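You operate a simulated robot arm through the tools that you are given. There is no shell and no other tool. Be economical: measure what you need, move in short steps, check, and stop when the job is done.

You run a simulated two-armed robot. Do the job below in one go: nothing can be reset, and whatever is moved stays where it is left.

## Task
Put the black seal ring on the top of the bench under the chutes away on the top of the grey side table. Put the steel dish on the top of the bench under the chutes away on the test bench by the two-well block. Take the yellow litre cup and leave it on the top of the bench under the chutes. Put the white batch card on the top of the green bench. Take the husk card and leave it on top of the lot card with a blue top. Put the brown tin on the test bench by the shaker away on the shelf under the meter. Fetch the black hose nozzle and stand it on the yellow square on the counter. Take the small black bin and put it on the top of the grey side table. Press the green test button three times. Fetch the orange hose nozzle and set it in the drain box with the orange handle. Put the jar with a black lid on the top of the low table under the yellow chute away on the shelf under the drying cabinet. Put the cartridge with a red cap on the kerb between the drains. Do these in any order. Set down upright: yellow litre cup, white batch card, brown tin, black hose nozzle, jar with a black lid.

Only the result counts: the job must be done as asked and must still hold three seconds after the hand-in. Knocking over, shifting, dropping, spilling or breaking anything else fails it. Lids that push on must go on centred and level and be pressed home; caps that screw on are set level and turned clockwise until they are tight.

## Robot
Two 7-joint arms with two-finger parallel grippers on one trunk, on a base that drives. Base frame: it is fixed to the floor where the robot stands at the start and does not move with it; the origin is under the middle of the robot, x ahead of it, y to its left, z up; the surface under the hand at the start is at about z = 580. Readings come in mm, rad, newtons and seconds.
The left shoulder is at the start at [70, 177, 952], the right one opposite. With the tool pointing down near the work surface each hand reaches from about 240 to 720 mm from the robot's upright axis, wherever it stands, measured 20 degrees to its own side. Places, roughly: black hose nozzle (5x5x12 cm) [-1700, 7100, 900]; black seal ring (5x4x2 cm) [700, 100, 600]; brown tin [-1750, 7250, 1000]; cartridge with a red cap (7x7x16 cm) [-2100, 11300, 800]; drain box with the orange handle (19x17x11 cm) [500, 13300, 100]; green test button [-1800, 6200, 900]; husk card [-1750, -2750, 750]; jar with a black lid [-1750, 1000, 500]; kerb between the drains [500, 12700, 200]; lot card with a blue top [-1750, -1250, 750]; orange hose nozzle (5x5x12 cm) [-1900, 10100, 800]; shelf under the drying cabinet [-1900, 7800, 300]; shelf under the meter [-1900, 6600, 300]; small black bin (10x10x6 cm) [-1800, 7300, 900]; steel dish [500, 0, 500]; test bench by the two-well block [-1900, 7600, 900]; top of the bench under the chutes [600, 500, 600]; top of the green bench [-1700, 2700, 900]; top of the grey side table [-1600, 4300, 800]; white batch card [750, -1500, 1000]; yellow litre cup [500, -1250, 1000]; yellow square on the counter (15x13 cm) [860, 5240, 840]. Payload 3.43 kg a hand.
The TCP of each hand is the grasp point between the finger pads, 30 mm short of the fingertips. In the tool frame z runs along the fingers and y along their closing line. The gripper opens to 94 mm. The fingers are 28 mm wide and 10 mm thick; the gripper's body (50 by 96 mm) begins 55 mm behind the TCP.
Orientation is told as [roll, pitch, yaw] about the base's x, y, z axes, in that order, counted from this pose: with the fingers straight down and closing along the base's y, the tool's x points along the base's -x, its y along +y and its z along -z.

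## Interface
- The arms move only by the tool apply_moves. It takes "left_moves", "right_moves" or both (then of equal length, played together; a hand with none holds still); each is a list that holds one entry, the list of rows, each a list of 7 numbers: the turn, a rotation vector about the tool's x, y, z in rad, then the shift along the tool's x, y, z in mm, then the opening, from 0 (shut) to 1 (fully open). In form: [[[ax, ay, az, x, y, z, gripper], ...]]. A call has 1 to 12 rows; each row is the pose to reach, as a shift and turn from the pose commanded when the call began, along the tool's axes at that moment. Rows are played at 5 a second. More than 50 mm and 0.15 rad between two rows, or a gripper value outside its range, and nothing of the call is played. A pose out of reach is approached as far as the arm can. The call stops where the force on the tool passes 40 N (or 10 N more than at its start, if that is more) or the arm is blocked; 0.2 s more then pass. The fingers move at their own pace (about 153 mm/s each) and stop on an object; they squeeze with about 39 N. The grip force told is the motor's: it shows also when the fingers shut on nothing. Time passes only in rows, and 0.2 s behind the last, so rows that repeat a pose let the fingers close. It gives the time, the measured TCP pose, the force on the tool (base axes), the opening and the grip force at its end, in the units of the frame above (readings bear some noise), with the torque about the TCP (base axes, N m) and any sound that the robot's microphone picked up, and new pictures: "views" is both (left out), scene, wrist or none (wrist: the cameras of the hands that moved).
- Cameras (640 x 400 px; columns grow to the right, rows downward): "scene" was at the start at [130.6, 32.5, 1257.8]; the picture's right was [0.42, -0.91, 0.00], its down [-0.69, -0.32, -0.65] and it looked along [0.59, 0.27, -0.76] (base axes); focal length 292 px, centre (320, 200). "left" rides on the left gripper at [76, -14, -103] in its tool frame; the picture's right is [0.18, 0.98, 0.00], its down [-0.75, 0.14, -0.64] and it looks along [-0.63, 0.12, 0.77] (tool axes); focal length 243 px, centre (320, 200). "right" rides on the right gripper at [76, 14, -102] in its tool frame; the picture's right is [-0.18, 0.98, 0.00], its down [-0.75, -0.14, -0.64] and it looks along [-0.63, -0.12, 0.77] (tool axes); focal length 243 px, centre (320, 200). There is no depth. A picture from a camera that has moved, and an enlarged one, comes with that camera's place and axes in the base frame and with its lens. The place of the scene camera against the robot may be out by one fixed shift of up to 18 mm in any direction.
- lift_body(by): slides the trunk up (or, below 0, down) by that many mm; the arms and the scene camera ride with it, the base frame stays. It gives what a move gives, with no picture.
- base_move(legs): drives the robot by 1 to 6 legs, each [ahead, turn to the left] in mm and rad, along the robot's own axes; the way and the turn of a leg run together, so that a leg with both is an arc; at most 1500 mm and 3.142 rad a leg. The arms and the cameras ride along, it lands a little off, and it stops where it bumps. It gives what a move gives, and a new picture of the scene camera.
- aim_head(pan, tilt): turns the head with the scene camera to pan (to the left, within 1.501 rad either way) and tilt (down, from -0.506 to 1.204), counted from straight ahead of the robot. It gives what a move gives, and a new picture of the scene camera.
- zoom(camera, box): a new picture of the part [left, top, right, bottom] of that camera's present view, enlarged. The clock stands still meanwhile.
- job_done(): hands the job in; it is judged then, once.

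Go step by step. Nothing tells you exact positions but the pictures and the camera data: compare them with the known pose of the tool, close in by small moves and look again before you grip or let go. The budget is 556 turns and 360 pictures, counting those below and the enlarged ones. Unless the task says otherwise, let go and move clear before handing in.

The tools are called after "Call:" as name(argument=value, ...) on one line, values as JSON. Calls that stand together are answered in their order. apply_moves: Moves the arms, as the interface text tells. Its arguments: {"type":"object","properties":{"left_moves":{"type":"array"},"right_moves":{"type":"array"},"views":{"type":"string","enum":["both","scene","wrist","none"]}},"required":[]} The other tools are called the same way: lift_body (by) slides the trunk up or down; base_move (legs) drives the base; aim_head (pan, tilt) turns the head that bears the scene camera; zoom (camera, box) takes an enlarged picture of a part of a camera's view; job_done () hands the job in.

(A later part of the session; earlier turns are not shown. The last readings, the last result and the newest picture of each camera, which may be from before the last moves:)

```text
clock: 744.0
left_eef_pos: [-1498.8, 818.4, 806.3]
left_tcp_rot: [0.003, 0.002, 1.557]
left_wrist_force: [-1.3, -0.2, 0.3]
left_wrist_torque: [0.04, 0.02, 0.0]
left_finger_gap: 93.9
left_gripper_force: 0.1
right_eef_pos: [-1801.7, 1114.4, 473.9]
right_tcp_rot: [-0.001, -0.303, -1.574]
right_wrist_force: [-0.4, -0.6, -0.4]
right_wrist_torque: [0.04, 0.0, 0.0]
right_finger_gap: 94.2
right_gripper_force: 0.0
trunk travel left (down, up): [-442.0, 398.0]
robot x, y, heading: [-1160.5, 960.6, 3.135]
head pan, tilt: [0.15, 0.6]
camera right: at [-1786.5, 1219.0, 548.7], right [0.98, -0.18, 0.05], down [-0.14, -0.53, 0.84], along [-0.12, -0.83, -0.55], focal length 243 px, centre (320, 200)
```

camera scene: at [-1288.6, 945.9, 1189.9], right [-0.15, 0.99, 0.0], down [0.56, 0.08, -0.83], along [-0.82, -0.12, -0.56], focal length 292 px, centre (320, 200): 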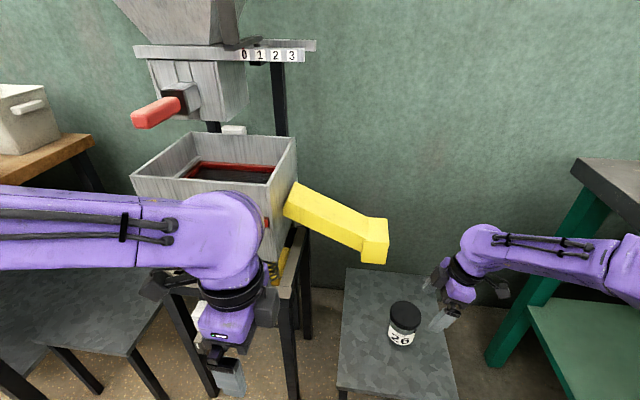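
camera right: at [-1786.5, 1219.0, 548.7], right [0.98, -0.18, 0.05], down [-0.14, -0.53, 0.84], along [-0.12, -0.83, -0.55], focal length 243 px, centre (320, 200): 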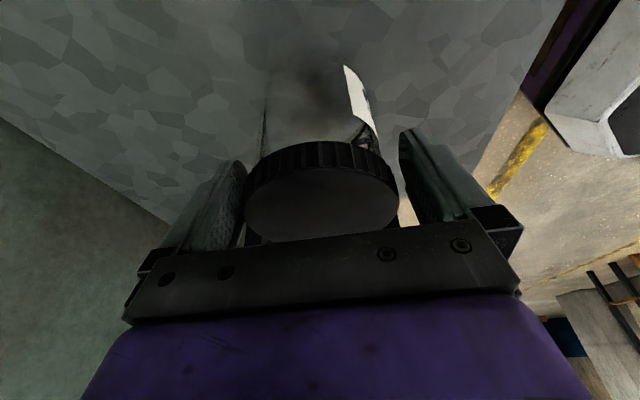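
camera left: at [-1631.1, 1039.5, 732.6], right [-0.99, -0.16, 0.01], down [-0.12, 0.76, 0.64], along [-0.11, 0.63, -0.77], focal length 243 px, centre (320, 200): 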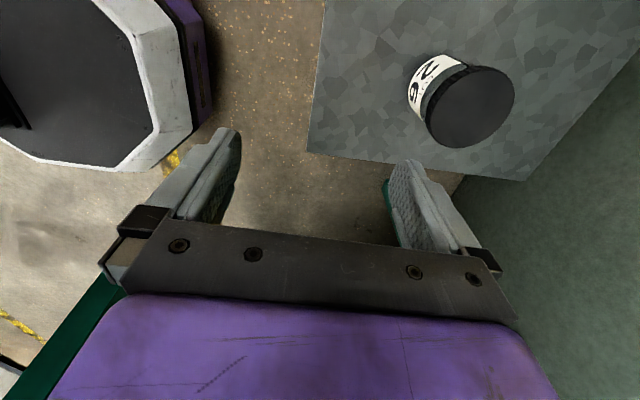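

Call:
apply_moves(right_moves=[[[0, 0, 0, 0, 0, 0, 0.9], [0, 0, 0, 0, 0, 0, 0.8], [0, 0, 0, 0, 0, 0, 0.6], [0, 0, 0, 0, 0, 0, 0.5], [0, 0, 0, 0, 0, 0, 0.5], [0, 0, 0, -3, 0, -10, 0.5], [0, 0, 0, -5, 0, -30, 0.5], [0, 0, 0, -5, 0, -60, 0.5]]], views="both")

```text
clock: 745.8
left_eef_pos: [-1499.6, 819.9, 807.3]
left_tcp_rot: [0.002, 0.002, 1.556]
left_wrist_force: [0.5, -0.2, 0.7]
left_wrist_torque: [0.0, -0.01, 0.02]
left_finger_gap: 93.7
left_gripper_force: 0.2
right_eef_pos: [-1801.6, 1129.4, 531.7]
right_tcp_rot: [-0.001, -0.3, -1.573]
right_wrist_force: [-0.4, 0.0, -2.5]
right_wrist_torque: [0.03, -0.01, 0.01]
right_finger_gap: 81.5
right_gripper_force: 39.1
trunk travel left (down, up): [-442.0, 398.0]
robot x, y, heading: [-1162.3, 960.1, 3.135]
head pan, tilt: [0.15, 0.6]
camera scene: at [-1288.5, 945.8, 1189.9], right [-0.15, 0.99, 0.0], down [0.56, 0.08, -0.83], along [-0.82, -0.12, -0.56], focal length 292 px, centre (320, 200)
camera right: at [-1785.9, 1232.0, 607.2], right [0.98, -0.18, 0.06], down [-0.14, -0.53, 0.84], along [-0.12, -0.83, -0.55], focal length 243 px, centre (320, 200)
```

scene: 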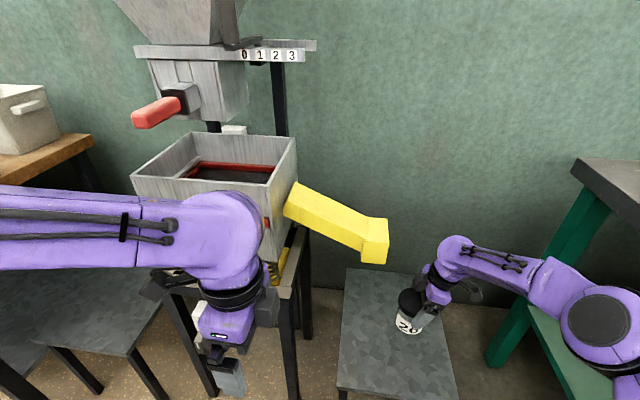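
right: 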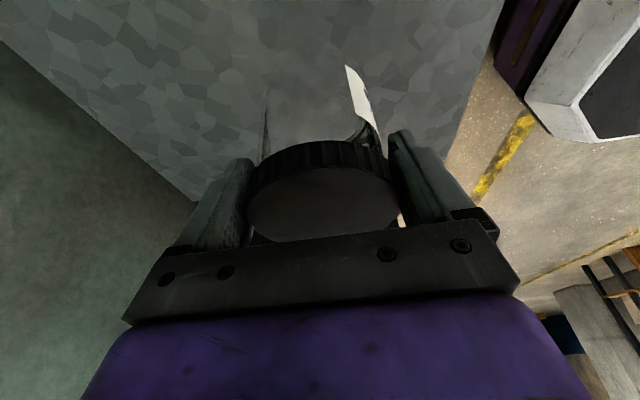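

The jar hangs upright. I'll raise it, pull it in and drive north.

Call:
apply_moves(right_moves=[[[0, 0, 0, -5, 0, -35, 0.5], [0, 0, 0, -10, 0, -70, 0.5], [0, 0, 0, -10, 40, -90, 0.5], [0, 0, 0, -10, 80, -90, 0.5], [0, 0, 0, -10, 120, -90, 0.5], [0, 0, 0, -10, 165, -90, 0.5], [0, 0, 0, -10, 210, -90, 0.5]]], views="none")

```text
clock: 747.4
left_eef_pos: [-1499.1, 818.8, 805.5]
left_tcp_rot: [0.002, 0.001, 1.555]
left_wrist_force: [0.4, 0.7, 0.4]
left_wrist_torque: [-0.01, 0.03, 0.0]
left_finger_gap: 93.8
left_gripper_force: 0.0
right_eef_pos: [-1591.8, 1143.6, 622.3]
right_tcp_rot: [-0.002, -0.302, -1.574]
right_wrist_force: [0.3, 0.6, -1.9]
right_wrist_torque: [0.01, 0.01, 0.02]
right_finger_gap: 81.6
right_gripper_force: 38.7
trunk travel left (down, up): [-442.0, 398.0]
robot x, y, heading: [-1162.7, 957.7, 3.134]
head pan, tilt: [0.15, 0.6]
```

Call:
base_move(legs=[[-560, 0], [0, -1.564], [1500, 0], [1500, 0], [1500, 0], [1500, 0]])

```text
clock: 782.3
left_eef_pos: [-871.4, 7240.4, 805.1]
left_tcp_rot: [0.001, 0.002, 0.016]
left_wrist_force: [-0.2, 1.7, 0.3]
left_wrist_torque: [0.0, 0.0, -0.01]
left_finger_gap: 93.9
left_gripper_force: 0.0
right_eef_pos: [-550.7, 7342.0, 620.7]
right_tcp_rot: [-0.001, -0.301, -3.115]
right_wrist_force: [-0.8, -0.1, -1.0]
right_wrist_torque: [0.02, -0.03, 0.02]
right_finger_gap: 81.1
right_gripper_force: 39.4
trunk travel left (down, up): [-442.0, 398.0]
robot x, y, heading: [-727.6, 6908.0, 1.597]
head pan, tilt: [0.15, 0.6]
camera scene: at [-730.2, 7042.9, 1189.8], right [0.98, 0.17, 0.0], down [0.1, -0.56, -0.82], along [-0.14, 0.81, -0.57], focal length 292 px, centre (320, 200)
```

scene: 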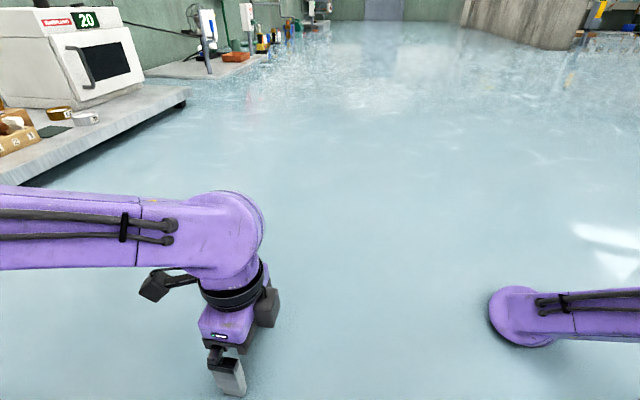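

The floor area here is hidden by a bluish surface in the pictures, but the wrist camera should help under the bench. I'll drive to the drying cabinet and lower the trunk.

Call:
base_move(legs=[[740, -0.026], [0, 1.571], [250, 0]])

Call:
lift_body(by=-200)

Call:
aim_head(pan=-0.1, tilt=0.5)

```text
clock: 791.6
left_eef_pos: [-1320.5, 7507.6, 805.9]
left_tcp_rot: [0.0, 0.001, 1.567]
left_wrist_force: [-0.4, -1.1, -0.9]
left_wrist_torque: [0.05, -0.02, -0.03]
left_finger_gap: 93.9
left_gripper_force: 0.1
right_eef_pos: [-1415.9, 7831.5, 621.7]
right_tcp_rot: [0.002, -0.303, -1.567]
right_wrist_force: [0.3, -0.6, -2.3]
right_wrist_torque: [0.04, -0.01, -0.02]
right_finger_gap: 81.2
right_gripper_force: 38.8
trunk travel left (down, up): [-442.0, 398.0]
robot x, y, heading: [-980.7, 7650.9, -3.132]
head pan, tilt: [0.15, 0.6]
camera scene: at [-1110.8, 7635.8, 1189.7], right [-0.15, 0.99, 0.0], down [0.56, 0.09, -0.82], along [-0.81, -0.13, -0.57], focal length 292 px, centre (320, 200)
```

scene: 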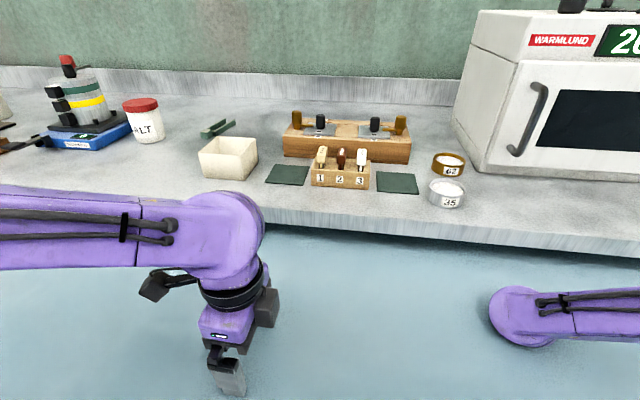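

```text
clock: 793.8
left_eef_pos: [-1320.0, 7508.3, 606.0]
left_tcp_rot: [0.002, 0.002, 1.565]
left_wrist_force: [0.8, 0.3, -0.8]
left_wrist_torque: [0.0, 0.01, -0.03]
left_finger_gap: 94.2
left_gripper_force: 0.1
right_eef_pos: [-1415.2, 7831.9, 421.6]
right_tcp_rot: [0.0, -0.302, -1.565]
right_wrist_force: [0.7, 0.3, -2.5]
right_wrist_torque: [0.05, 0.0, 0.01]
right_finger_gap: 81.0
right_gripper_force: 39.5
trunk travel left (down, up): [-242.0, 598.0]
robot x, y, heading: [-981.8, 7648.1, -3.137]
head pan, tilt: [0.15, 0.6]
```

```text
clock: 794.5
left_eef_pos: [-1319.6, 7506.1, 605.3]
left_tcp_rot: [0.002, 0.001, 1.565]
left_wrist_force: [0.5, -0.3, 0.6]
left_wrist_torque: [-0.04, 0.0, -0.02]
left_finger_gap: 93.8
left_gripper_force: 0.1
right_eef_pos: [-1414.5, 7832.1, 422.4]
right_tcp_rot: [0.001, -0.302, -1.566]
right_wrist_force: [0.4, -0.3, -2.4]
right_wrist_torque: [0.0, 0.01, 0.03]
right_finger_gap: 80.9
right_gripper_force: 39.1
trunk travel left (down, up): [-242.0, 598.0]
robot x, y, heading: [-981.7, 7646.3, -3.129]
head pan, tilt: [-0.099, 0.499]
camera scene: at [-1113.0, 7658.0, 998.9], right [0.09, 1.0, 0.0], down [0.48, -0.05, -0.88], along [-0.87, 0.08, -0.48], focal length 292 px, centre (320, 200)
```

scene: 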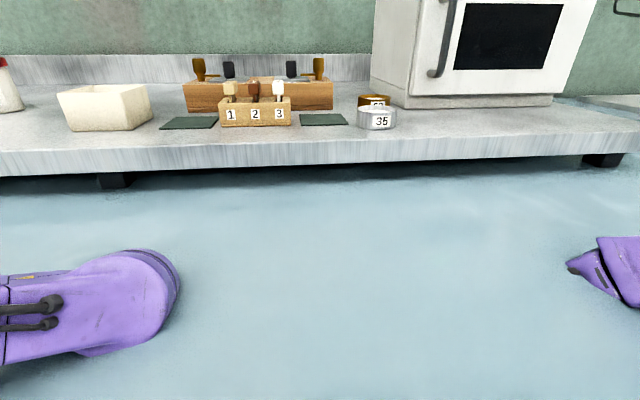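

Call:
zoom(camera="right", box=[0, 0, 640, 400])

Call:
lift_body(by=-240)

Call:
aim_head(pan=-0.2, tilt=0.4)

```text
1.00 times, centred on (320, 200) of right (not enlarged: the box is as wide or as high as the picture)
camera zoom: at [-1400.7, 7935.9, 497.3], right [0.98, -0.17, 0.06], down [-0.14, -0.53, 0.84], along [-0.11, -0.83, -0.55], focal length 243 px, centre (320, 200)
```

zoom: 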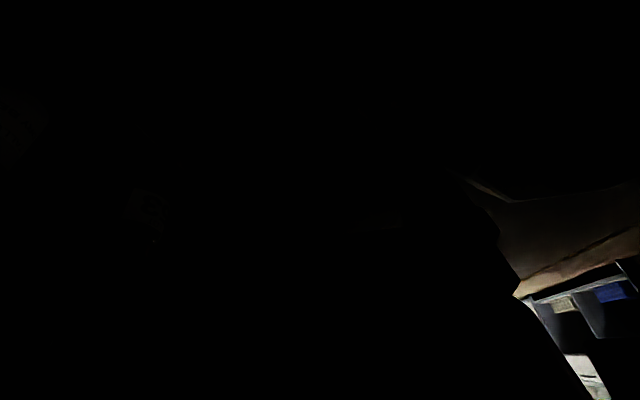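

```text
clock: 797.0
left_eef_pos: [-1319.6, 7507.7, 366.7]
left_tcp_rot: [0.001, 0.001, 1.566]
left_wrist_force: [0.1, -0.2, -0.3]
left_wrist_torque: [0.0, -0.02, 0.03]
left_finger_gap: 94.0
left_gripper_force: 0.1
right_eef_pos: [-1414.3, 7832.4, 181.6]
right_tcp_rot: [0.0, -0.301, -1.565]
right_wrist_force: [0.0, 0.1, -2.0]
right_wrist_torque: [0.06, 0.01, 0.0]
right_finger_gap: 81.0
right_gripper_force: 38.9
trunk travel left (down, up): [-2.0, 838.0]
robot x, y, heading: [-982.7, 7650.3, -3.14]
head pan, tilt: [-0.099, 0.499]
```

```text
clock: 797.7
left_eef_pos: [-1319.9, 7507.3, 366.2]
left_tcp_rot: [0.002, 0.001, 1.565]
left_wrist_force: [1.1, 0.2, 0.3]
left_wrist_torque: [0.01, 0.03, -0.02]
left_finger_gap: 94.0
left_gripper_force: 0.0
right_eef_pos: [-1415.9, 7832.7, 182.3]
right_tcp_rot: [0.002, -0.302, -1.565]
right_wrist_force: [-0.2, 0.9, -2.1]
right_wrist_torque: [0.04, -0.01, 0.01]
right_finger_gap: 80.9
right_gripper_force: 39.0
trunk travel left (down, up): [-2.0, 838.0]
robot x, y, heading: [-982.9, 7649.2, -3.135]
head pan, tilt: [-0.201, 0.4]
camera scene: at [-1113.3, 7667.4, 768.1], right [0.19, 0.98, 0.0], down [0.38, -0.08, -0.92], along [-0.9, 0.18, -0.39], focal length 292 px, centre (320, 200)
```

scene: 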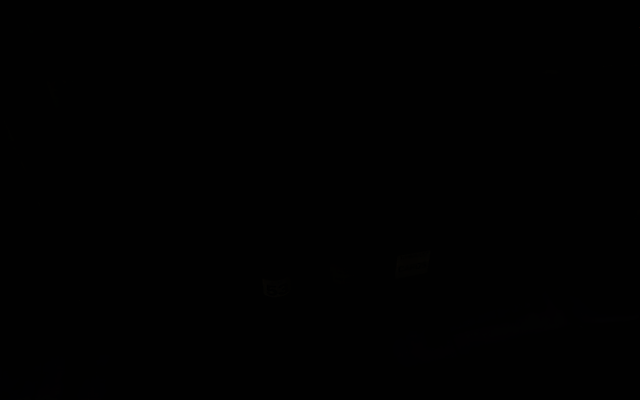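

Call:
zoom(camera="scene", box=[200, 220, 480, 340])

```text
2.29 times, centred on (340, 280) of scene
camera zoom: at [-1113.3, 7667.4, 768.1], right [0.19, 0.98, 0.0], down [0.38, -0.08, -0.92], along [-0.9, 0.18, -0.39], focal length 666 px, centre (274, 17)
```

zoom: 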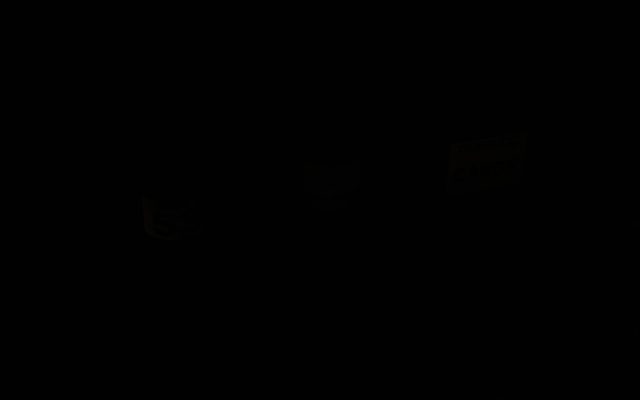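

Under there it is nearly black. I can just make out three labelled items near y≈7663, 7835 and 8030 along the shelf, so I'll aim for the gap at y≈7750, near the front.

Call:
lift_body(by=240)

Call:
base_move(legs=[[75, 0]])

```text
clock: 800.2
left_eef_pos: [-1321.0, 7507.1, 607.6]
left_tcp_rot: [0.002, 0.003, 1.565]
left_wrist_force: [1.1, -0.2, -0.5]
left_wrist_torque: [-0.01, -0.02, 0.01]
left_finger_gap: 94.0
left_gripper_force: 0.0
right_eef_pos: [-1415.2, 7830.8, 421.9]
right_tcp_rot: [-0.002, -0.301, -1.567]
right_wrist_force: [0.4, -0.1, -1.5]
right_wrist_torque: [0.02, -0.04, 0.0]
right_finger_gap: 81.2
right_gripper_force: 38.9
trunk travel left (down, up): [-242.0, 598.0]
robot x, y, heading: [-983.8, 7647.8, -3.137]
head pan, tilt: [-0.201, 0.4]
```

```text
clock: 801.3
left_eef_pos: [-1396.6, 7508.1, 605.2]
left_tcp_rot: [0.001, 0.001, 1.563]
left_wrist_force: [-0.4, -0.5, 0.4]
left_wrist_torque: [0.02, 0.01, -0.01]
left_finger_gap: 93.9
left_gripper_force: 0.1
right_eef_pos: [-1490.1, 7832.3, 421.5]
right_tcp_rot: [0.002, -0.302, -1.565]
right_wrist_force: [0.2, 0.4, -1.6]
right_wrist_torque: [0.01, -0.02, -0.03]
right_finger_gap: 81.1
right_gripper_force: 39.1
trunk travel left (down, up): [-242.0, 598.0]
robot x, y, heading: [-1060.0, 7651.2, -3.133]
head pan, tilt: [-0.201, 0.4]
camera scene: at [-1189.9, 7667.1, 1008.0], right [0.19, 0.98, 0.0], down [0.38, -0.08, -0.92], along [-0.9, 0.18, -0.39], focal length 292 px, centre (320, 200)
```

scene: 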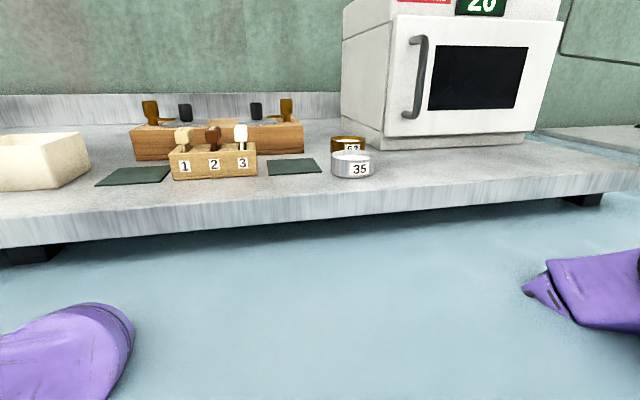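

Call:
apply_moves(right_moves=[[[0, 0, 0, -39, 0, 12, 0.5], [0, 0, 0, -78, 0, 24, 0.5], [0, 0, 0, -78, -40, 24, 0.5], [0, 0, 0, -78, -80, 24, 0.5], [0, 0, 0, -78, -120, 24, 0.5], [0, 0, 0, -78, -155, 24, 0.5], [0, 0, 0, -78, -185, 24, 0.5], [0, 0, 0, -78, -185, 24, 0.5]]], views="wrist")

```text
clock: 803.1
left_eef_pos: [-1396.0, 7507.1, 606.5]
left_tcp_rot: [0.002, 0.002, 1.565]
left_wrist_force: [0.5, -0.7, -0.8]
left_wrist_torque: [0.0, 0.03, 0.03]
left_finger_gap: 94.2
left_gripper_force: 0.1
right_eef_pos: [-1675.5, 7749.4, 422.5]
right_tcp_rot: [0.002, -0.299, -1.566]
right_wrist_force: [0.8, 1.4, -1.7]
right_wrist_torque: [0.09, -0.1, -0.01]
right_finger_gap: 81.0
right_gripper_force: 39.0
trunk travel left (down, up): [-242.0, 598.0]
robot x, y, heading: [-1058.1, 7648.1, -3.133]
head pan, tilt: [-0.201, 0.4]
camera right: at [-1661.6, 7852.8, 497.7], right [0.98, -0.17, 0.06], down [-0.14, -0.53, 0.84], along [-0.11, -0.83, -0.55], focal length 243 px, centre (320, 200)
```

right: 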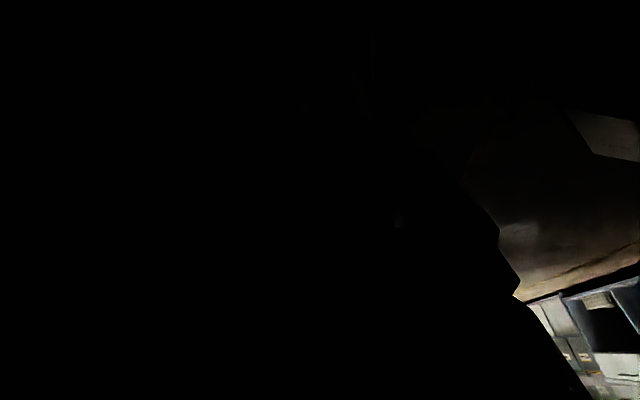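

Call:
apply_moves(right_moves=[[[0, 0, 0, 6, 0, 19, 0.5], [0, 0, 0, 12, 0, 38, 0.5], [0, 0, 0, 15, 0, 48, 0.5], [0, 0, 0, 15, 0, 48, 0.5]]], views="none")

```text
clock: 804.1
left_eef_pos: [-1393.3, 7506.9, 608.2]
left_tcp_rot: [0.007, -0.001, 1.566]
left_wrist_force: [0.0, -0.2, -0.2]
left_wrist_torque: [-0.03, 0.04, 0.02]
left_finger_gap: 93.9
left_gripper_force: 0.1
right_eef_pos: [-1675.9, 7750.4, 378.4]
right_tcp_rot: [-0.01, -0.304, -1.564]
right_wrist_force: [7.6, 6.9, 36.9]
right_wrist_torque: [-0.94, -0.19, 0.13]
right_finger_gap: 81.3
right_gripper_force: 39.1
trunk travel left (down, up): [-242.0, 598.0]
robot x, y, heading: [-1057.0, 7647.2, -3.133]
head pan, tilt: [-0.201, 0.4]
```

I touched something on the jar's left bottom edge, probably the labelled block. I'll lift off and shift right about 24 mm.

Call:
apply_moves(right_moves=[[[0, 0, 0, -4, 0, -12, 0.5], [0, 0, 0, -9, 0, -28, 0.5], [0, 0, 0, 3, 0, -32, 0.5], [0, 0, 0, 14, 0, -36, 0.5], [0, 0, 0, 14, 0, -36, 0.5]]], views="none")

```text
clock: 805.3
left_eef_pos: [-1395.8, 7507.3, 605.1]
left_tcp_rot: [0.002, 0.002, 1.566]
left_wrist_force: [-0.5, -1.4, -0.2]
left_wrist_torque: [0.01, 0.0, -0.02]
left_finger_gap: 94.1
left_gripper_force: 0.1
right_eef_pos: [-1676.1, 7772.9, 400.7]
right_tcp_rot: [0.002, -0.3, -1.564]
right_wrist_force: [0.1, 0.6, -2.5]
right_wrist_torque: [0.04, -0.01, 0.0]
right_finger_gap: 81.2
right_gripper_force: 38.8
trunk travel left (down, up): [-242.0, 598.0]
robot x, y, heading: [-1059.1, 7650.6, -3.142]
head pan, tilt: [-0.201, 0.4]
```

Call:
apply_moves(right_moves=[[[0, 0, 0, 3, 0, 9, 0.5], [0, 0, 0, 5, 0, 17, 0.5], [0, 0, 0, 7, 0, 22, 0.5], [0, 0, 0, 7, 0, 22, 0.5]]], views="none")

```text
clock: 806.3
left_eef_pos: [-1395.7, 7507.0, 605.6]
left_tcp_rot: [0.002, 0.002, 1.565]
left_wrist_force: [0.5, -0.2, 0.0]
left_wrist_torque: [-0.03, -0.02, 0.0]
left_finger_gap: 93.9
left_gripper_force: 0.1
right_eef_pos: [-1675.8, 7772.9, 379.0]
right_tcp_rot: [0.0, -0.3, -1.565]
right_wrist_force: [0.0, 0.1, -2.2]
right_wrist_torque: [-0.04, 0.02, 0.02]
right_finger_gap: 81.1
right_gripper_force: 39.2
trunk travel left (down, up): [-242.0, 598.0]
robot x, y, heading: [-1060.6, 7649.5, -3.136]
head pan, tilt: [-0.201, 0.4]
```

Free at that height now. I'll continue down in small steps.

Call:
apply_moves(right_moves=[[[0, 0, 0, 1.5, 0, 5, 0.5], [0, 0, 0, 3, 0, 10, 0.5], [0, 0, 0, 3, 0, 10, 0.5]]], views="none")

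```text
clock: 807.1
left_eef_pos: [-1396.9, 7506.5, 605.4]
left_tcp_rot: [0.002, 0.001, 1.566]
left_wrist_force: [0.2, -0.1, -0.8]
left_wrist_torque: [0.01, -0.03, 0.03]
left_finger_gap: 93.8
left_gripper_force: 0.1
right_eef_pos: [-1674.8, 7773.9, 369.0]
right_tcp_rot: [0.0, -0.302, -1.566]
right_wrist_force: [0.4, -0.4, -2.1]
right_wrist_torque: [0.01, 0.0, 0.0]
right_finger_gap: 81.3
right_gripper_force: 39.0
trunk travel left (down, up): [-242.0, 598.0]
robot x, y, heading: [-1061.9, 7652.1, -3.143]
head pan, tilt: [-0.201, 0.4]
```

Call:
apply_moves(right_moves=[[[0, 0, 0, 1.5, 0, 5, 0.5], [0, 0, 0, 3, 0, 10, 0.5], [0, 0, 0, 3, 0, 10, 0.5]]], views="none")

```text
clock: 807.9
left_eef_pos: [-1393.5, 7506.8, 608.0]
left_tcp_rot: [0.006, 0.001, 1.567]
left_wrist_force: [-0.2, 0.0, -1.1]
left_wrist_torque: [-0.02, 0.03, -0.01]
left_finger_gap: 93.9
left_gripper_force: 0.0
right_eef_pos: [-1676.3, 7773.0, 361.3]
right_tcp_rot: [-0.01, -0.303, -1.563]
right_wrist_force: [-3.7, 0.4, 33.1]
right_wrist_torque: [0.04, -0.69, -0.05]
right_finger_gap: 81.3
right_gripper_force: 39.2
trunk travel left (down, up): [-242.0, 598.0]
robot x, y, heading: [-1059.4, 7648.4, -3.138]
head pan, tilt: [-0.201, 0.4]
```

Contact at 364 fits the shelf height for this ~105 mm jar. I'll ease off, open slightly and withdraw along the tool axis.

Call:
apply_moves(right_moves=[[[0, 0, 0, -1, 0, -3, 0.5], [0, 0, 0, -1, 0, -4, 0.5], [0, 0, 0, -1, 0, -4, 0.92], [0, 0, 0, -1, 0, -4, 1], [0, 0, 0, -1, 0, -4, 1], [0, 0, 0, -1, 0, -30, 1], [0, 0, 0, -1, 0, -60, 1], [0, 0, 0, -1, 0, -90, 1]]], views="none")

```text
clock: 809.7
left_eef_pos: [-1395.5, 7506.5, 606.1]
left_tcp_rot: [0.001, 0.004, 1.565]
left_wrist_force: [-0.4, 0.7, 0.1]
left_wrist_torque: [0.03, 0.01, 0.0]
left_finger_gap: 93.9
left_gripper_force: 0.0
right_eef_pos: [-1675.1, 7798.8, 445.4]
right_tcp_rot: [0.0, -0.304, -1.567]
right_wrist_force: [-0.6, 0.2, -0.4]
right_wrist_torque: [-0.03, 0.0, -0.02]
right_finger_gap: 94.1
right_gripper_force: 0.1
trunk travel left (down, up): [-242.0, 598.0]
robot x, y, heading: [-1058.0, 7650.4, -3.137]
head pan, tilt: [-0.201, 0.4]
```

Call:
apply_moves(right_moves=[[[0, 0, 0, 0, 45, -10, 1], [0, 0, 0, 0, 90, -10, 1], [0, 0, 0, 0, 135, -10, 1], [0, 0, 0, 0, 180, -10, 1], [0, 0, 0, 0, 225, -10, 1], [0, 0, 0, 0, 250, -10, 1]]], views="none")

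Call:
zoom(camera="right", box=[0, 0, 400, 250])

```text
clock: 811.1
left_eef_pos: [-1394.4, 7506.9, 606.3]
left_tcp_rot: [0.001, 0.001, 1.565]
left_wrist_force: [-0.3, 0.3, -0.5]
left_wrist_torque: [0.02, -0.03, 0.02]
left_finger_gap: 94.0
left_gripper_force: 0.0
right_eef_pos: [-1425.0, 7804.6, 455.1]
right_tcp_rot: [0.0, -0.302, -1.566]
right_wrist_force: [0.0, -0.6, 0.9]
right_wrist_torque: [-0.04, 0.02, 0.0]
right_finger_gap: 94.0
right_gripper_force: 0.0
trunk travel left (down, up): [-242.0, 598.0]
robot x, y, heading: [-1061.2, 7648.4, -3.134]
head pan, tilt: [-0.201, 0.4]
```

```text
1.60 times, centred on (200, 125) of right
camera zoom: at [-1411.2, 7907.2, 530.6], right [0.98, -0.17, 0.05], down [-0.14, -0.53, 0.84], along [-0.11, -0.83, -0.54], focal length 388 px, centre (512, 320)
```

zoom: 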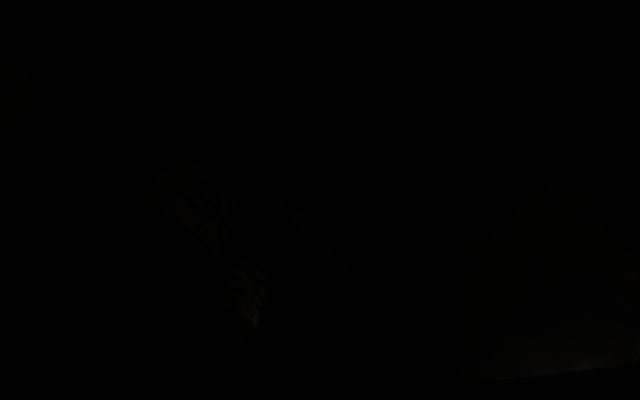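

Call:
base_move(legs=[[-120, 0]])

Call:
lift_body(by=-240)

Call:
zoom(camera="scene", box=[200, 220, 480, 340])

```text
clock: 812.3
left_eef_pos: [-1276.3, 7506.8, 606.3]
left_tcp_rot: [0.001, 0.0, 1.566]
left_wrist_force: [-0.4, -0.3, 0.4]
left_wrist_torque: [0.02, 0.02, -0.02]
left_finger_gap: 94.0
left_gripper_force: 0.1
right_eef_pos: [-1306.8, 7804.2, 455.9]
right_tcp_rot: [-0.001, -0.301, -1.565]
right_wrist_force: [-0.1, 0.2, 1.0]
right_wrist_torque: [-0.01, -0.01, 0.0]
right_finger_gap: 93.7
right_gripper_force: 0.0
trunk travel left (down, up): [-242.0, 598.0]
robot x, y, heading: [-938.2, 7648.8, -3.142]
head pan, tilt: [-0.201, 0.4]
camera scene: at [-1069.5, 7667.5, 1008.2], right [0.19, 0.98, 0.0], down [0.38, -0.08, -0.92], along [-0.9, 0.18, -0.39], focal length 292 px, centre (320, 200)
```

scene: 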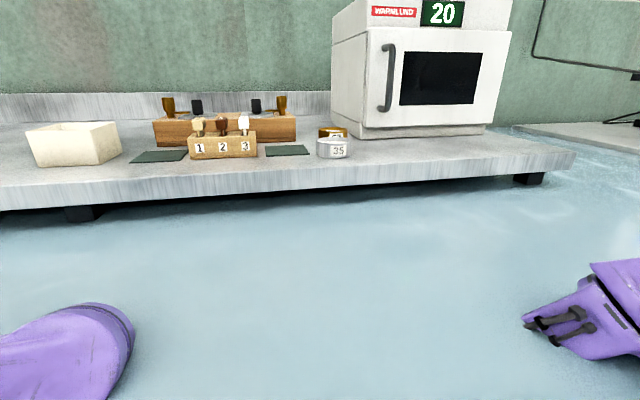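

```text
clock: 814.8
left_eef_pos: [-1276.3, 7507.0, 365.3]
left_tcp_rot: [0.001, -0.001, 1.565]
left_wrist_force: [0.3, -0.3, -0.5]
left_wrist_torque: [0.05, -0.03, 0.02]
left_finger_gap: 94.1
left_gripper_force: 0.1
right_eef_pos: [-1307.0, 7804.1, 215.8]
right_tcp_rot: [0.0, -0.3, -1.565]
right_wrist_force: [0.0, 0.1, 0.5]
right_wrist_torque: [0.02, -0.02, 0.01]
right_finger_gap: 93.8
right_gripper_force: 0.0
trunk travel left (down, up): [-2.0, 838.0]
robot x, y, heading: [-937.2, 7651.9, -3.135]
head pan, tilt: [-0.201, 0.4]
```

```text
2.29 times, centred on (340, 280) of scene
camera zoom: at [-1069.9, 7667.5, 768.2], right [0.19, 0.98, 0.0], down [0.38, -0.08, -0.92], along [-0.9, 0.18, -0.39], focal length 666 px, centre (274, 17)
```

zoom: 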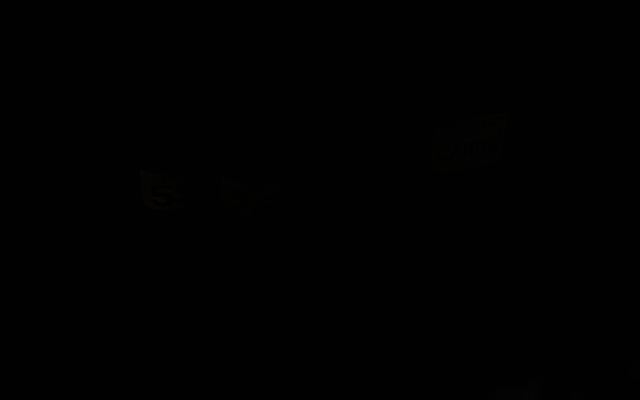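

The jar's label "26" shows upright on the shelf next to "53". I'll straighten the right hand, raise the trunk and head north for the orange nozzle.

Call:
apply_moves(right_moves=[[[0, 0.1, 0, 0, 0, -10, 1], [0, 0.2, 0, 0, 0, -20, 1], [0, 0.302, 0, 0, 0, -30, 1]]], views="none")

Call:
lift_body(by=400)

Call:
lift_body(by=330)

Call:
base_move(legs=[[-350, 0], [0, -1.577], [1500, 0], [850, 0]])

Call:
aim_head(pan=0.7, tilt=0.3)

```text
clock: 815.6
left_eef_pos: [-1276.5, 7506.8, 365.2]
left_tcp_rot: [0.001, 0.002, 1.565]
left_wrist_force: [-0.8, 0.1, -0.5]
left_wrist_torque: [-0.03, 0.01, -0.02]
left_finger_gap: 93.9
left_gripper_force: 0.1
right_eef_pos: [-1307.2, 7814.1, 242.4]
right_tcp_rot: [0.002, 0.001, -1.567]
right_wrist_force: [0.1, -0.9, -0.8]
right_wrist_torque: [0.0, 0.04, -0.01]
right_finger_gap: 94.0
right_gripper_force: 0.1
trunk travel left (down, up): [-2.0, 838.0]
robot x, y, heading: [-940.1, 7650.9, -3.141]
head pan, tilt: [-0.201, 0.4]
```

```text
clock: 819.4
left_eef_pos: [-1276.9, 7507.0, 766.3]
left_tcp_rot: [0.001, 0.001, 1.565]
left_wrist_force: [-0.2, 0.2, 0.1]
left_wrist_torque: [0.01, 0.01, 0.01]
left_finger_gap: 94.0
left_gripper_force: 0.0
right_eef_pos: [-1306.2, 7814.3, 643.6]
right_tcp_rot: [0.001, 0.002, -1.565]
right_wrist_force: [-0.4, -0.2, -0.5]
right_wrist_torque: [0.01, -0.02, -0.03]
right_finger_gap: 94.1
right_gripper_force: 0.0
trunk travel left (down, up): [-402.0, 438.0]
robot x, y, heading: [-942.5, 7649.2, -3.138]
head pan, tilt: [-0.201, 0.4]
```

```text
clock: 822.7
left_eef_pos: [-1276.7, 7508.1, 1095.6]
left_tcp_rot: [0.003, -0.001, 1.564]
left_wrist_force: [0.3, 0.3, -0.6]
left_wrist_torque: [-0.01, -0.02, 0.0]
left_finger_gap: 94.0
left_gripper_force: 0.1
right_eef_pos: [-1306.4, 7814.5, 972.4]
right_tcp_rot: [0.0, 0.001, -1.565]
right_wrist_force: [0.1, 0.5, 0.1]
right_wrist_torque: [0.04, 0.02, -0.01]
right_finger_gap: 94.3
right_gripper_force: 0.0
trunk travel left (down, up): [-732.0, 108.0]
robot x, y, heading: [-938.6, 7649.3, -3.136]
head pan, tilt: [-0.201, 0.4]
```

```text
clock: 839.9
left_eef_pos: [-741.9, 10344.6, 1096.6]
left_tcp_rot: [0.002, 0.0, -0.017]
left_wrist_force: [-0.4, -0.1, 1.3]
left_wrist_torque: [0.0, -0.04, -0.01]
left_finger_gap: 93.9
left_gripper_force: 0.2
right_eef_pos: [-434.1, 10370.3, 973.4]
right_tcp_rot: [0.001, 0.001, 3.138]
right_wrist_force: [-0.2, 0.8, -0.3]
right_wrist_torque: [-0.03, 0.01, -0.02]
right_finger_gap: 93.8
right_gripper_force: 0.1
trunk travel left (down, up): [-732.0, 108.0]
robot x, y, heading: [-600.6, 10006.5, 1.566]
head pan, tilt: [-0.201, 0.4]
camera scene: at [-572.4, 10146.1, 1498.2], right [0.98, -0.2, 0.0], down [-0.08, -0.38, -0.92], along [0.19, 0.9, -0.39], focal length 292 px, centre (320, 200)
```

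scene: 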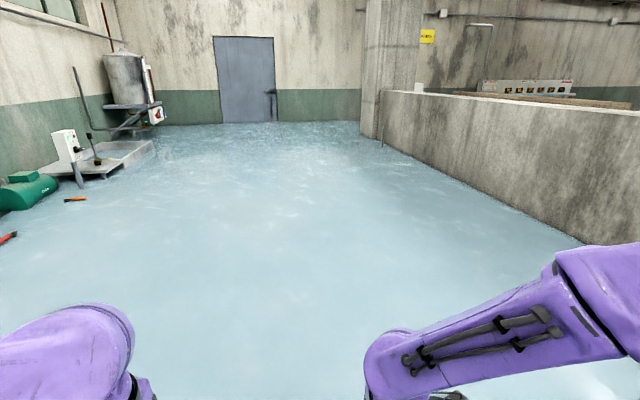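

```text
clock: 841.1
left_eef_pos: [-740.7, 10344.5, 1095.4]
left_tcp_rot: [0.002, -0.001, -0.015]
left_wrist_force: [0.0, 0.2, -0.2]
left_wrist_torque: [0.02, 0.0, 0.01]
left_finger_gap: 94.1
left_gripper_force: 0.0
right_eef_pos: [-434.9, 10370.2, 972.1]
right_tcp_rot: [0.0, 0.001, 3.139]
right_wrist_force: [0.3, -0.3, -0.1]
right_wrist_torque: [0.01, 0.01, -0.01]
right_finger_gap: 94.0
right_gripper_force: 0.1
trunk travel left (down, up): [-732.0, 108.0]
robot x, y, heading: [-602.6, 10003.3, 1.565]
head pan, tilt: [0.7, 0.3]
camera scene: at [-651.1, 10127.7, 1507.4], right [0.77, 0.64, 0.0], down [0.19, -0.23, -0.96], along [-0.61, 0.73, -0.3], focal length 292 px, centre (320, 200)
```

scene: 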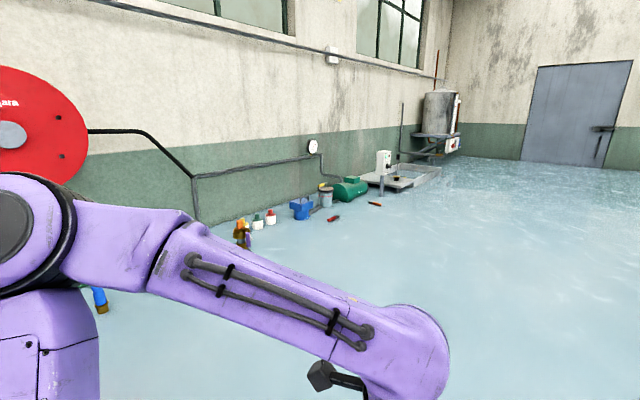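

Call:
base_move(legs=[[0, 1.576]])

Call:
aim_head(pan=0, tilt=0.45)

```text
clock: 845.3
left_eef_pos: [-941.5, 9870.2, 1096.4]
left_tcp_rot: [0.002, 0.001, 1.548]
left_wrist_force: [-0.3, -0.6, -0.3]
left_wrist_torque: [-0.01, -0.01, -0.01]
left_finger_gap: 93.8
left_gripper_force: 0.0
right_eef_pos: [-966.6, 10176.8, 973.6]
right_tcp_rot: [-0.001, -0.002, -1.582]
right_wrist_force: [0.5, 0.7, 0.8]
right_wrist_torque: [0.02, -0.02, 0.01]
right_finger_gap: 93.9
right_gripper_force: 0.0
trunk travel left (down, up): [-732.0, 108.0]
robot x, y, heading: [-604.2, 10006.5, 3.125]
head pan, tilt: [0.7, 0.3]
camera scene: at [-714.1, 9947.3, 1507.4], right [-0.63, 0.77, 0.0], down [0.23, 0.19, -0.96], along [-0.74, -0.6, -0.3], focal length 292 px, centre (320, 200)
```

scene: 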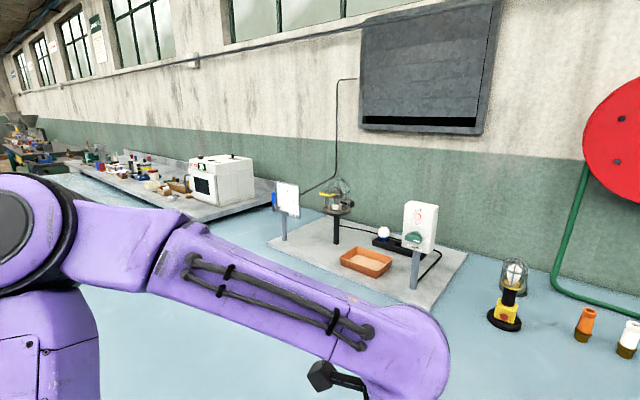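

```text
clock: 846.4
left_eef_pos: [-941.4, 9869.8, 1095.1]
left_tcp_rot: [0.001, 0.002, 1.55]
left_wrist_force: [-0.3, 0.3, 0.3]
left_wrist_torque: [-0.03, 0.01, 0.01]
left_finger_gap: 94.1
left_gripper_force: 0.0
right_eef_pos: [-966.1, 10175.9, 973.5]
right_tcp_rot: [0.0, 0.001, -1.584]
right_wrist_force: [-0.2, 0.1, 0.2]
right_wrist_torque: [0.0, 0.01, -0.05]
right_finger_gap: 94.0
right_gripper_force: 0.0
trunk travel left (down, up): [-732.0, 108.0]
robot x, y, heading: [-603.8, 10005.9, 3.127]
head pan, tilt: [0.0, 0.45]
camera scene: at [-733.7, 10007.6, 1493.5], right [0.01, 1.0, 0.0], down [0.44, -0.01, -0.9], along [-0.9, 0.01, -0.44], focal length 292 px, centre (320, 200)
```

scene: 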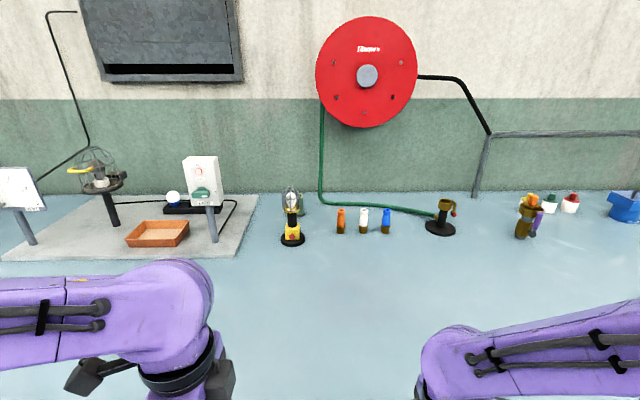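

Orange nozzle at about [-1810,10108], standing by white and blue ones. I'll drive closer, slowly.

Call:
base_move(legs=[[0, 0.095], [600, 0], [0, -0.08]])

Call:
aim_head(pan=-0.15, tilt=0.75)

```text
clock: 850.7
left_eef_pos: [-1525.3, 9821.2, 1096.4]
left_tcp_rot: [0.003, 0.002, 1.552]
left_wrist_force: [0.3, 0.1, -1.0]
left_wrist_torque: [0.0, 0.0, -0.01]
left_finger_gap: 94.1
left_gripper_force: 0.1
right_eef_pos: [-1551.0, 10128.5, 973.0]
right_tcp_rot: [-0.001, 0.0, -1.579]
right_wrist_force: [0.2, -0.2, -0.2]
right_wrist_torque: [-0.02, 0.02, -0.02]
right_finger_gap: 93.8
right_gripper_force: 0.1
trunk travel left (down, up): [-732.0, 108.0]
robot x, y, heading: [-1182.4, 9958.8, 3.134]
head pan, tilt: [0.0, 0.45]
camera scene: at [-1317.5, 9960.0, 1493.5], right [0.01, 1.0, 0.0], down [0.43, 0.0, -0.9], along [-0.9, 0.01, -0.43], focal length 292 px, centre (320, 200)
```

scene: 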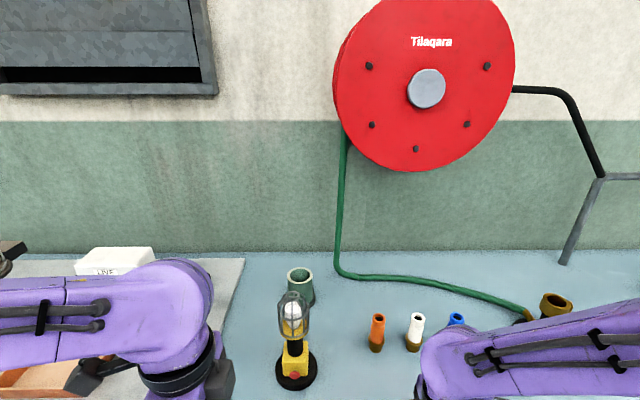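

```text
clock: 851.5
left_eef_pos: [-1525.4, 9823.1, 1096.1]
left_tcp_rot: [0.003, 0.001, 1.554]
left_wrist_force: [0.4, 0.3, 0.7]
left_wrist_torque: [0.02, 0.02, -0.01]
left_finger_gap: 94.2
left_gripper_force: 0.2
right_eef_pos: [-1551.2, 10130.0, 973.5]
right_tcp_rot: [-0.001, 0.0, -1.578]
right_wrist_force: [0.2, -0.4, 0.9]
right_wrist_torque: [-0.03, 0.0, 0.0]
right_finger_gap: 94.2
right_gripper_force: 0.1
trunk travel left (down, up): [-732.0, 108.0]
robot x, y, heading: [-1185.1, 9961.3, 3.13]
head pan, tilt: [-0.15, 0.75]
camera scene: at [-1308.3, 9974.6, 1467.1], right [0.16, 0.99, 0.0], down [0.67, -0.11, -0.73], along [-0.72, 0.12, -0.68], focal length 292 px, centre (320, 200)
```

scene: 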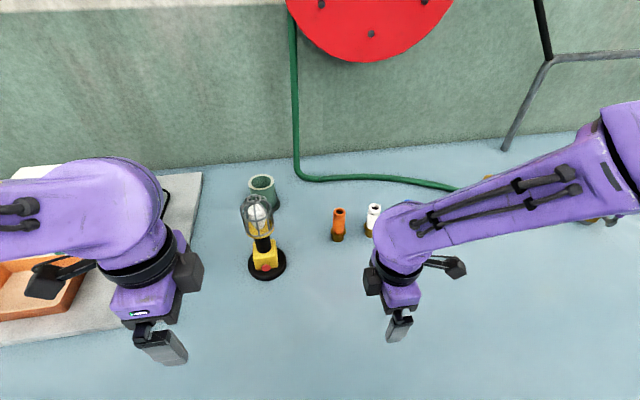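

Call:
base_move(legs=[[80, 0]])

Call:
apply_moves(right_moves=[[[0, 0, 0, 0, -45, 0, 1], [0, 0, 0, -5, -90, 0, 1], [0, 0, 0, -10, -135, 0, 1], [0, 0, 0, -12, -175, 0, 1], [0, 0, 0, -12, -205, 0, 1], [0, 0, 0, -12, -205, 0, 1]]], views="wrist")

```text
clock: 852.6
left_eef_pos: [-1605.7, 9823.8, 1095.4]
left_tcp_rot: [0.004, 0.0, 1.554]
left_wrist_force: [1.6, 0.6, 0.9]
left_wrist_torque: [-0.02, 0.02, -0.02]
left_finger_gap: 94.3
left_gripper_force: 0.1
right_eef_pos: [-1631.0, 10130.2, 973.3]
right_tcp_rot: [-0.001, 0.003, -1.577]
right_wrist_force: [-0.2, -0.3, 0.3]
right_wrist_torque: [-0.03, 0.0, 0.0]
right_finger_gap: 94.1
right_gripper_force: 0.0
trunk travel left (down, up): [-732.0, 108.0]
robot x, y, heading: [-1271.2, 9962.8, 3.135]
head pan, tilt: [-0.15, 0.75]
camera scene: at [-1388.2, 9974.9, 1467.2], right [0.16, 0.99, 0.0], down [0.67, -0.11, -0.73], along [-0.72, 0.12, -0.68], focal length 292 px, centre (320, 200)
```

scene: 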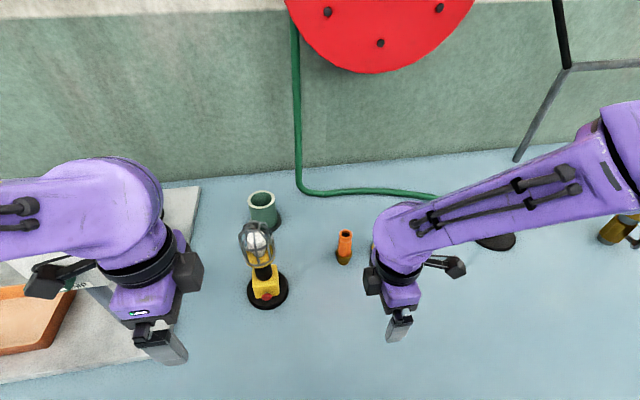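

```text
clock: 854.0
left_eef_pos: [-1605.5, 9823.2, 1096.6]
left_tcp_rot: [0.002, -0.001, 1.554]
left_wrist_force: [1.2, 0.3, -0.1]
left_wrist_torque: [0.02, 0.03, -0.01]
left_finger_gap: 94.0
left_gripper_force: 0.1
right_eef_pos: [-1836.0, 10118.5, 972.5]
right_tcp_rot: [0.0, 0.003, -1.577]
right_wrist_force: [0.3, 0.1, 0.0]
right_wrist_torque: [-0.01, -0.01, 0.03]
right_finger_gap: 93.9
right_gripper_force: 0.1
trunk travel left (down, up): [-732.0, 108.0]
robot x, y, heading: [-1268.0, 9961.0, 3.132]
head pan, tilt: [-0.15, 0.75]
camera right: at [-1821.6, 10195.2, 1076.2], right [0.98, -0.19, 0.0], down [-0.15, -0.75, 0.64], along [-0.12, -0.63, -0.77], focal length 243 px, centre (320, 200)
```

right: 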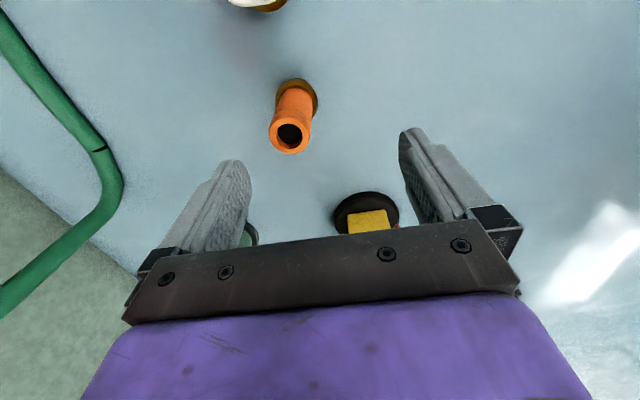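

Call:
apply_moves(right_moves=[[[0, 0, 0, -10, -17, 10, 0.9], [0, 0, 0, -20, -34, 30, 0.9], [0, 0, 0, -20, -34, 75, 0.9], [0, 0, 0, -20, -34, 105, 0.9], [0, 0, 0, -20, -34, 105, 0.9]]], views="wrist")

```text
clock: 855.2
left_eef_pos: [-1605.9, 9822.5, 1096.3]
left_tcp_rot: [0.0, 0.0, 1.554]
left_wrist_force: [0.1, -0.2, -0.3]
left_wrist_torque: [0.0, 0.02, 0.0]
left_finger_gap: 93.9
left_gripper_force: 0.0
right_eef_pos: [-1870.1, 10099.7, 867.6]
right_tcp_rot: [0.0, 0.001, -1.578]
right_wrist_force: [0.4, 0.6, -0.2]
right_wrist_torque: [-0.01, 0.0, 0.03]
right_finger_gap: 84.8
right_gripper_force: 0.1
trunk travel left (down, up): [-732.0, 108.0]
robot x, y, heading: [-1269.1, 9961.5, 3.136]
head pan, tilt: [-0.15, 0.75]
camera right: at [-1855.4, 10175.6, 969.6], right [0.98, -0.19, 0.0], down [-0.15, -0.75, 0.64], along [-0.12, -0.63, -0.77], focal length 243 px, centre (320, 200)
```

right: 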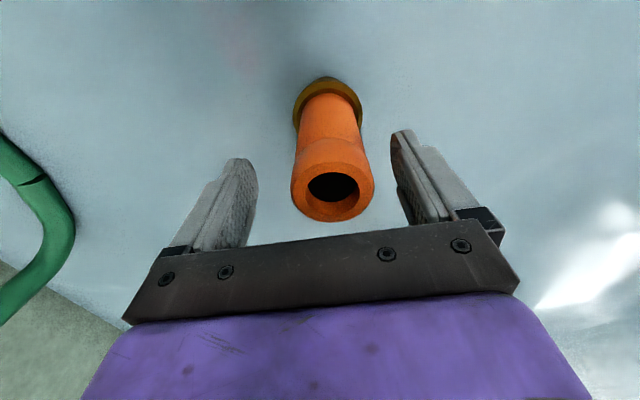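

Call:
apply_moves(right_moves=[[[0, 0, 0, 0, 6, 15, 0.9], [0, 0, 0, 0, 6, 45, 0.9], [0, 0, 0, 0, 6, 45, 0.4], [0, 0, 0, 0, 6, 45, 0], [0, 0, 0, 0, 6, 45, 0], [0, 0, 0, 0, 6, 45, 0], [0, 0, 0, 0, 6, 10, 0], [0, 0, 0, 0, 6, -30, 0], [0, 0, 0, 0, 6, -75, 0], [0, 0, 0, 0, 6, -110, 0]]], views="wrist")

```text
clock: 855.8
left_eef_pos: [-1604.8, 9823.9, 1095.7]
left_tcp_rot: [0.004, 0.0, 1.552]
left_wrist_force: [-0.4, 0.4, 0.4]
left_wrist_torque: [-0.02, -0.02, 0.04]
left_finger_gap: 94.3
left_gripper_force: 0.1
right_eef_pos: [-1869.2, 10099.0, 840.5]
right_tcp_rot: [-0.015, 0.0, -1.58]
right_wrist_force: [4.3, -0.7, 14.8]
right_wrist_torque: [0.21, -0.11, -0.08]
right_finger_gap: 84.7
right_gripper_force: 0.1
trunk travel left (down, up): [-732.0, 108.0]
robot x, y, heading: [-1266.7, 9963.0, 3.138]
head pan, tilt: [-0.15, 0.75]
stopped in row 2 (right hand): the force on the tool passed its limit at 65 N (the readings are from after the stop); the commanded pose is now the measured one
camera right: at [-1852.7, 10176.0, 942.7], right [0.98, -0.19, -0.02], down [-0.14, -0.75, 0.64], along [-0.14, -0.63, -0.76], focal length 243 px, centre (320, 200)
```

right: 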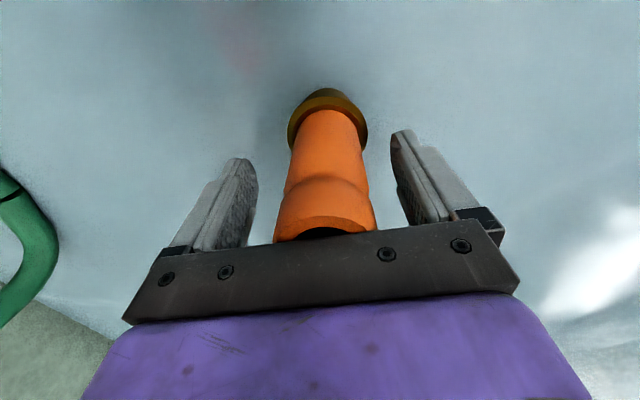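

The palm met the nozzle top. I'll back off 6 mm and grip there.

Call:
apply_moves(right_moves=[[[0, 0, 0, 0, 3, -8, 0.9], [0, 0, 0, 0, 3, -8, 0.5], [0, 0, 0, 0, 3, -8, 0], [0, 0, 0, 0, 3, -8, 0], [0, 0, 0, 0, 3, -8, 0]]], views="none")

```text
clock: 857.0
left_eef_pos: [-1607.2, 9824.6, 1095.2]
left_tcp_rot: [0.001, 0.0, 1.552]
left_wrist_force: [0.3, -1.0, 0.2]
left_wrist_torque: [0.03, 0.02, 0.0]
left_finger_gap: 93.9
left_gripper_force: 0.0
right_eef_pos: [-1868.4, 10100.0, 846.8]
right_tcp_rot: [-0.013, 0.002, -1.579]
right_wrist_force: [-0.2, -0.3, 0.0]
right_wrist_torque: [-0.06, -0.03, 0.03]
right_finger_gap: 43.4
right_gripper_force: 39.3
trunk travel left (down, up): [-732.0, 108.0]
robot x, y, heading: [-1266.6, 9965.2, 3.135]
head pan, tilt: [-0.15, 0.75]
```

Call:
apply_moves(right_moves=[[[0, 0, 0, 0, 0, -20, 0], [0, 0, 0, 0, 0, -55, 0], [0, 0, 0, 0, 0, -95, 0], [0, 0, 0, 0, 0, -135, 0], [0, 0, 0, 0, 45, -150, 0], [0, 0, 0, 0, 90, -150, 0], [0, 0, 0, 5, 135, -150, 0], [0, 0, 0, 10, 180, -150, 0], [0, 0, 0, 15, 225, -150, 0]]], views="scene")

```text
clock: 859.0
left_eef_pos: [-1605.9, 9823.9, 1095.3]
left_tcp_rot: [0.003, 0.002, 1.551]
left_wrist_force: [0.1, -0.7, 0.0]
left_wrist_torque: [0.0, 0.02, 0.04]
left_finger_gap: 94.0
left_gripper_force: 0.0
right_eef_pos: [-1639.8, 10115.4, 994.7]
right_tcp_rot: [-0.015, -0.003, -1.58]
right_wrist_force: [0.9, -0.5, -1.7]
right_wrist_torque: [-0.03, -0.01, 0.01]
right_finger_gap: 43.2
right_gripper_force: 39.2
trunk travel left (down, up): [-732.0, 108.0]
robot x, y, heading: [-1268.6, 9957.9, 3.131]
head pan, tilt: [-0.15, 0.75]
camera scene: at [-1387.8, 9975.4, 1467.2], right [0.16, 0.99, 0.0], down [0.67, -0.11, -0.73], along [-0.72, 0.12, -0.68], focal length 292 px, centre (320, 200)
```

scene: 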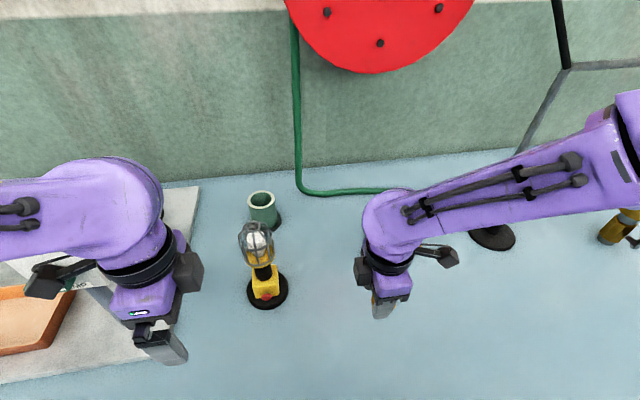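

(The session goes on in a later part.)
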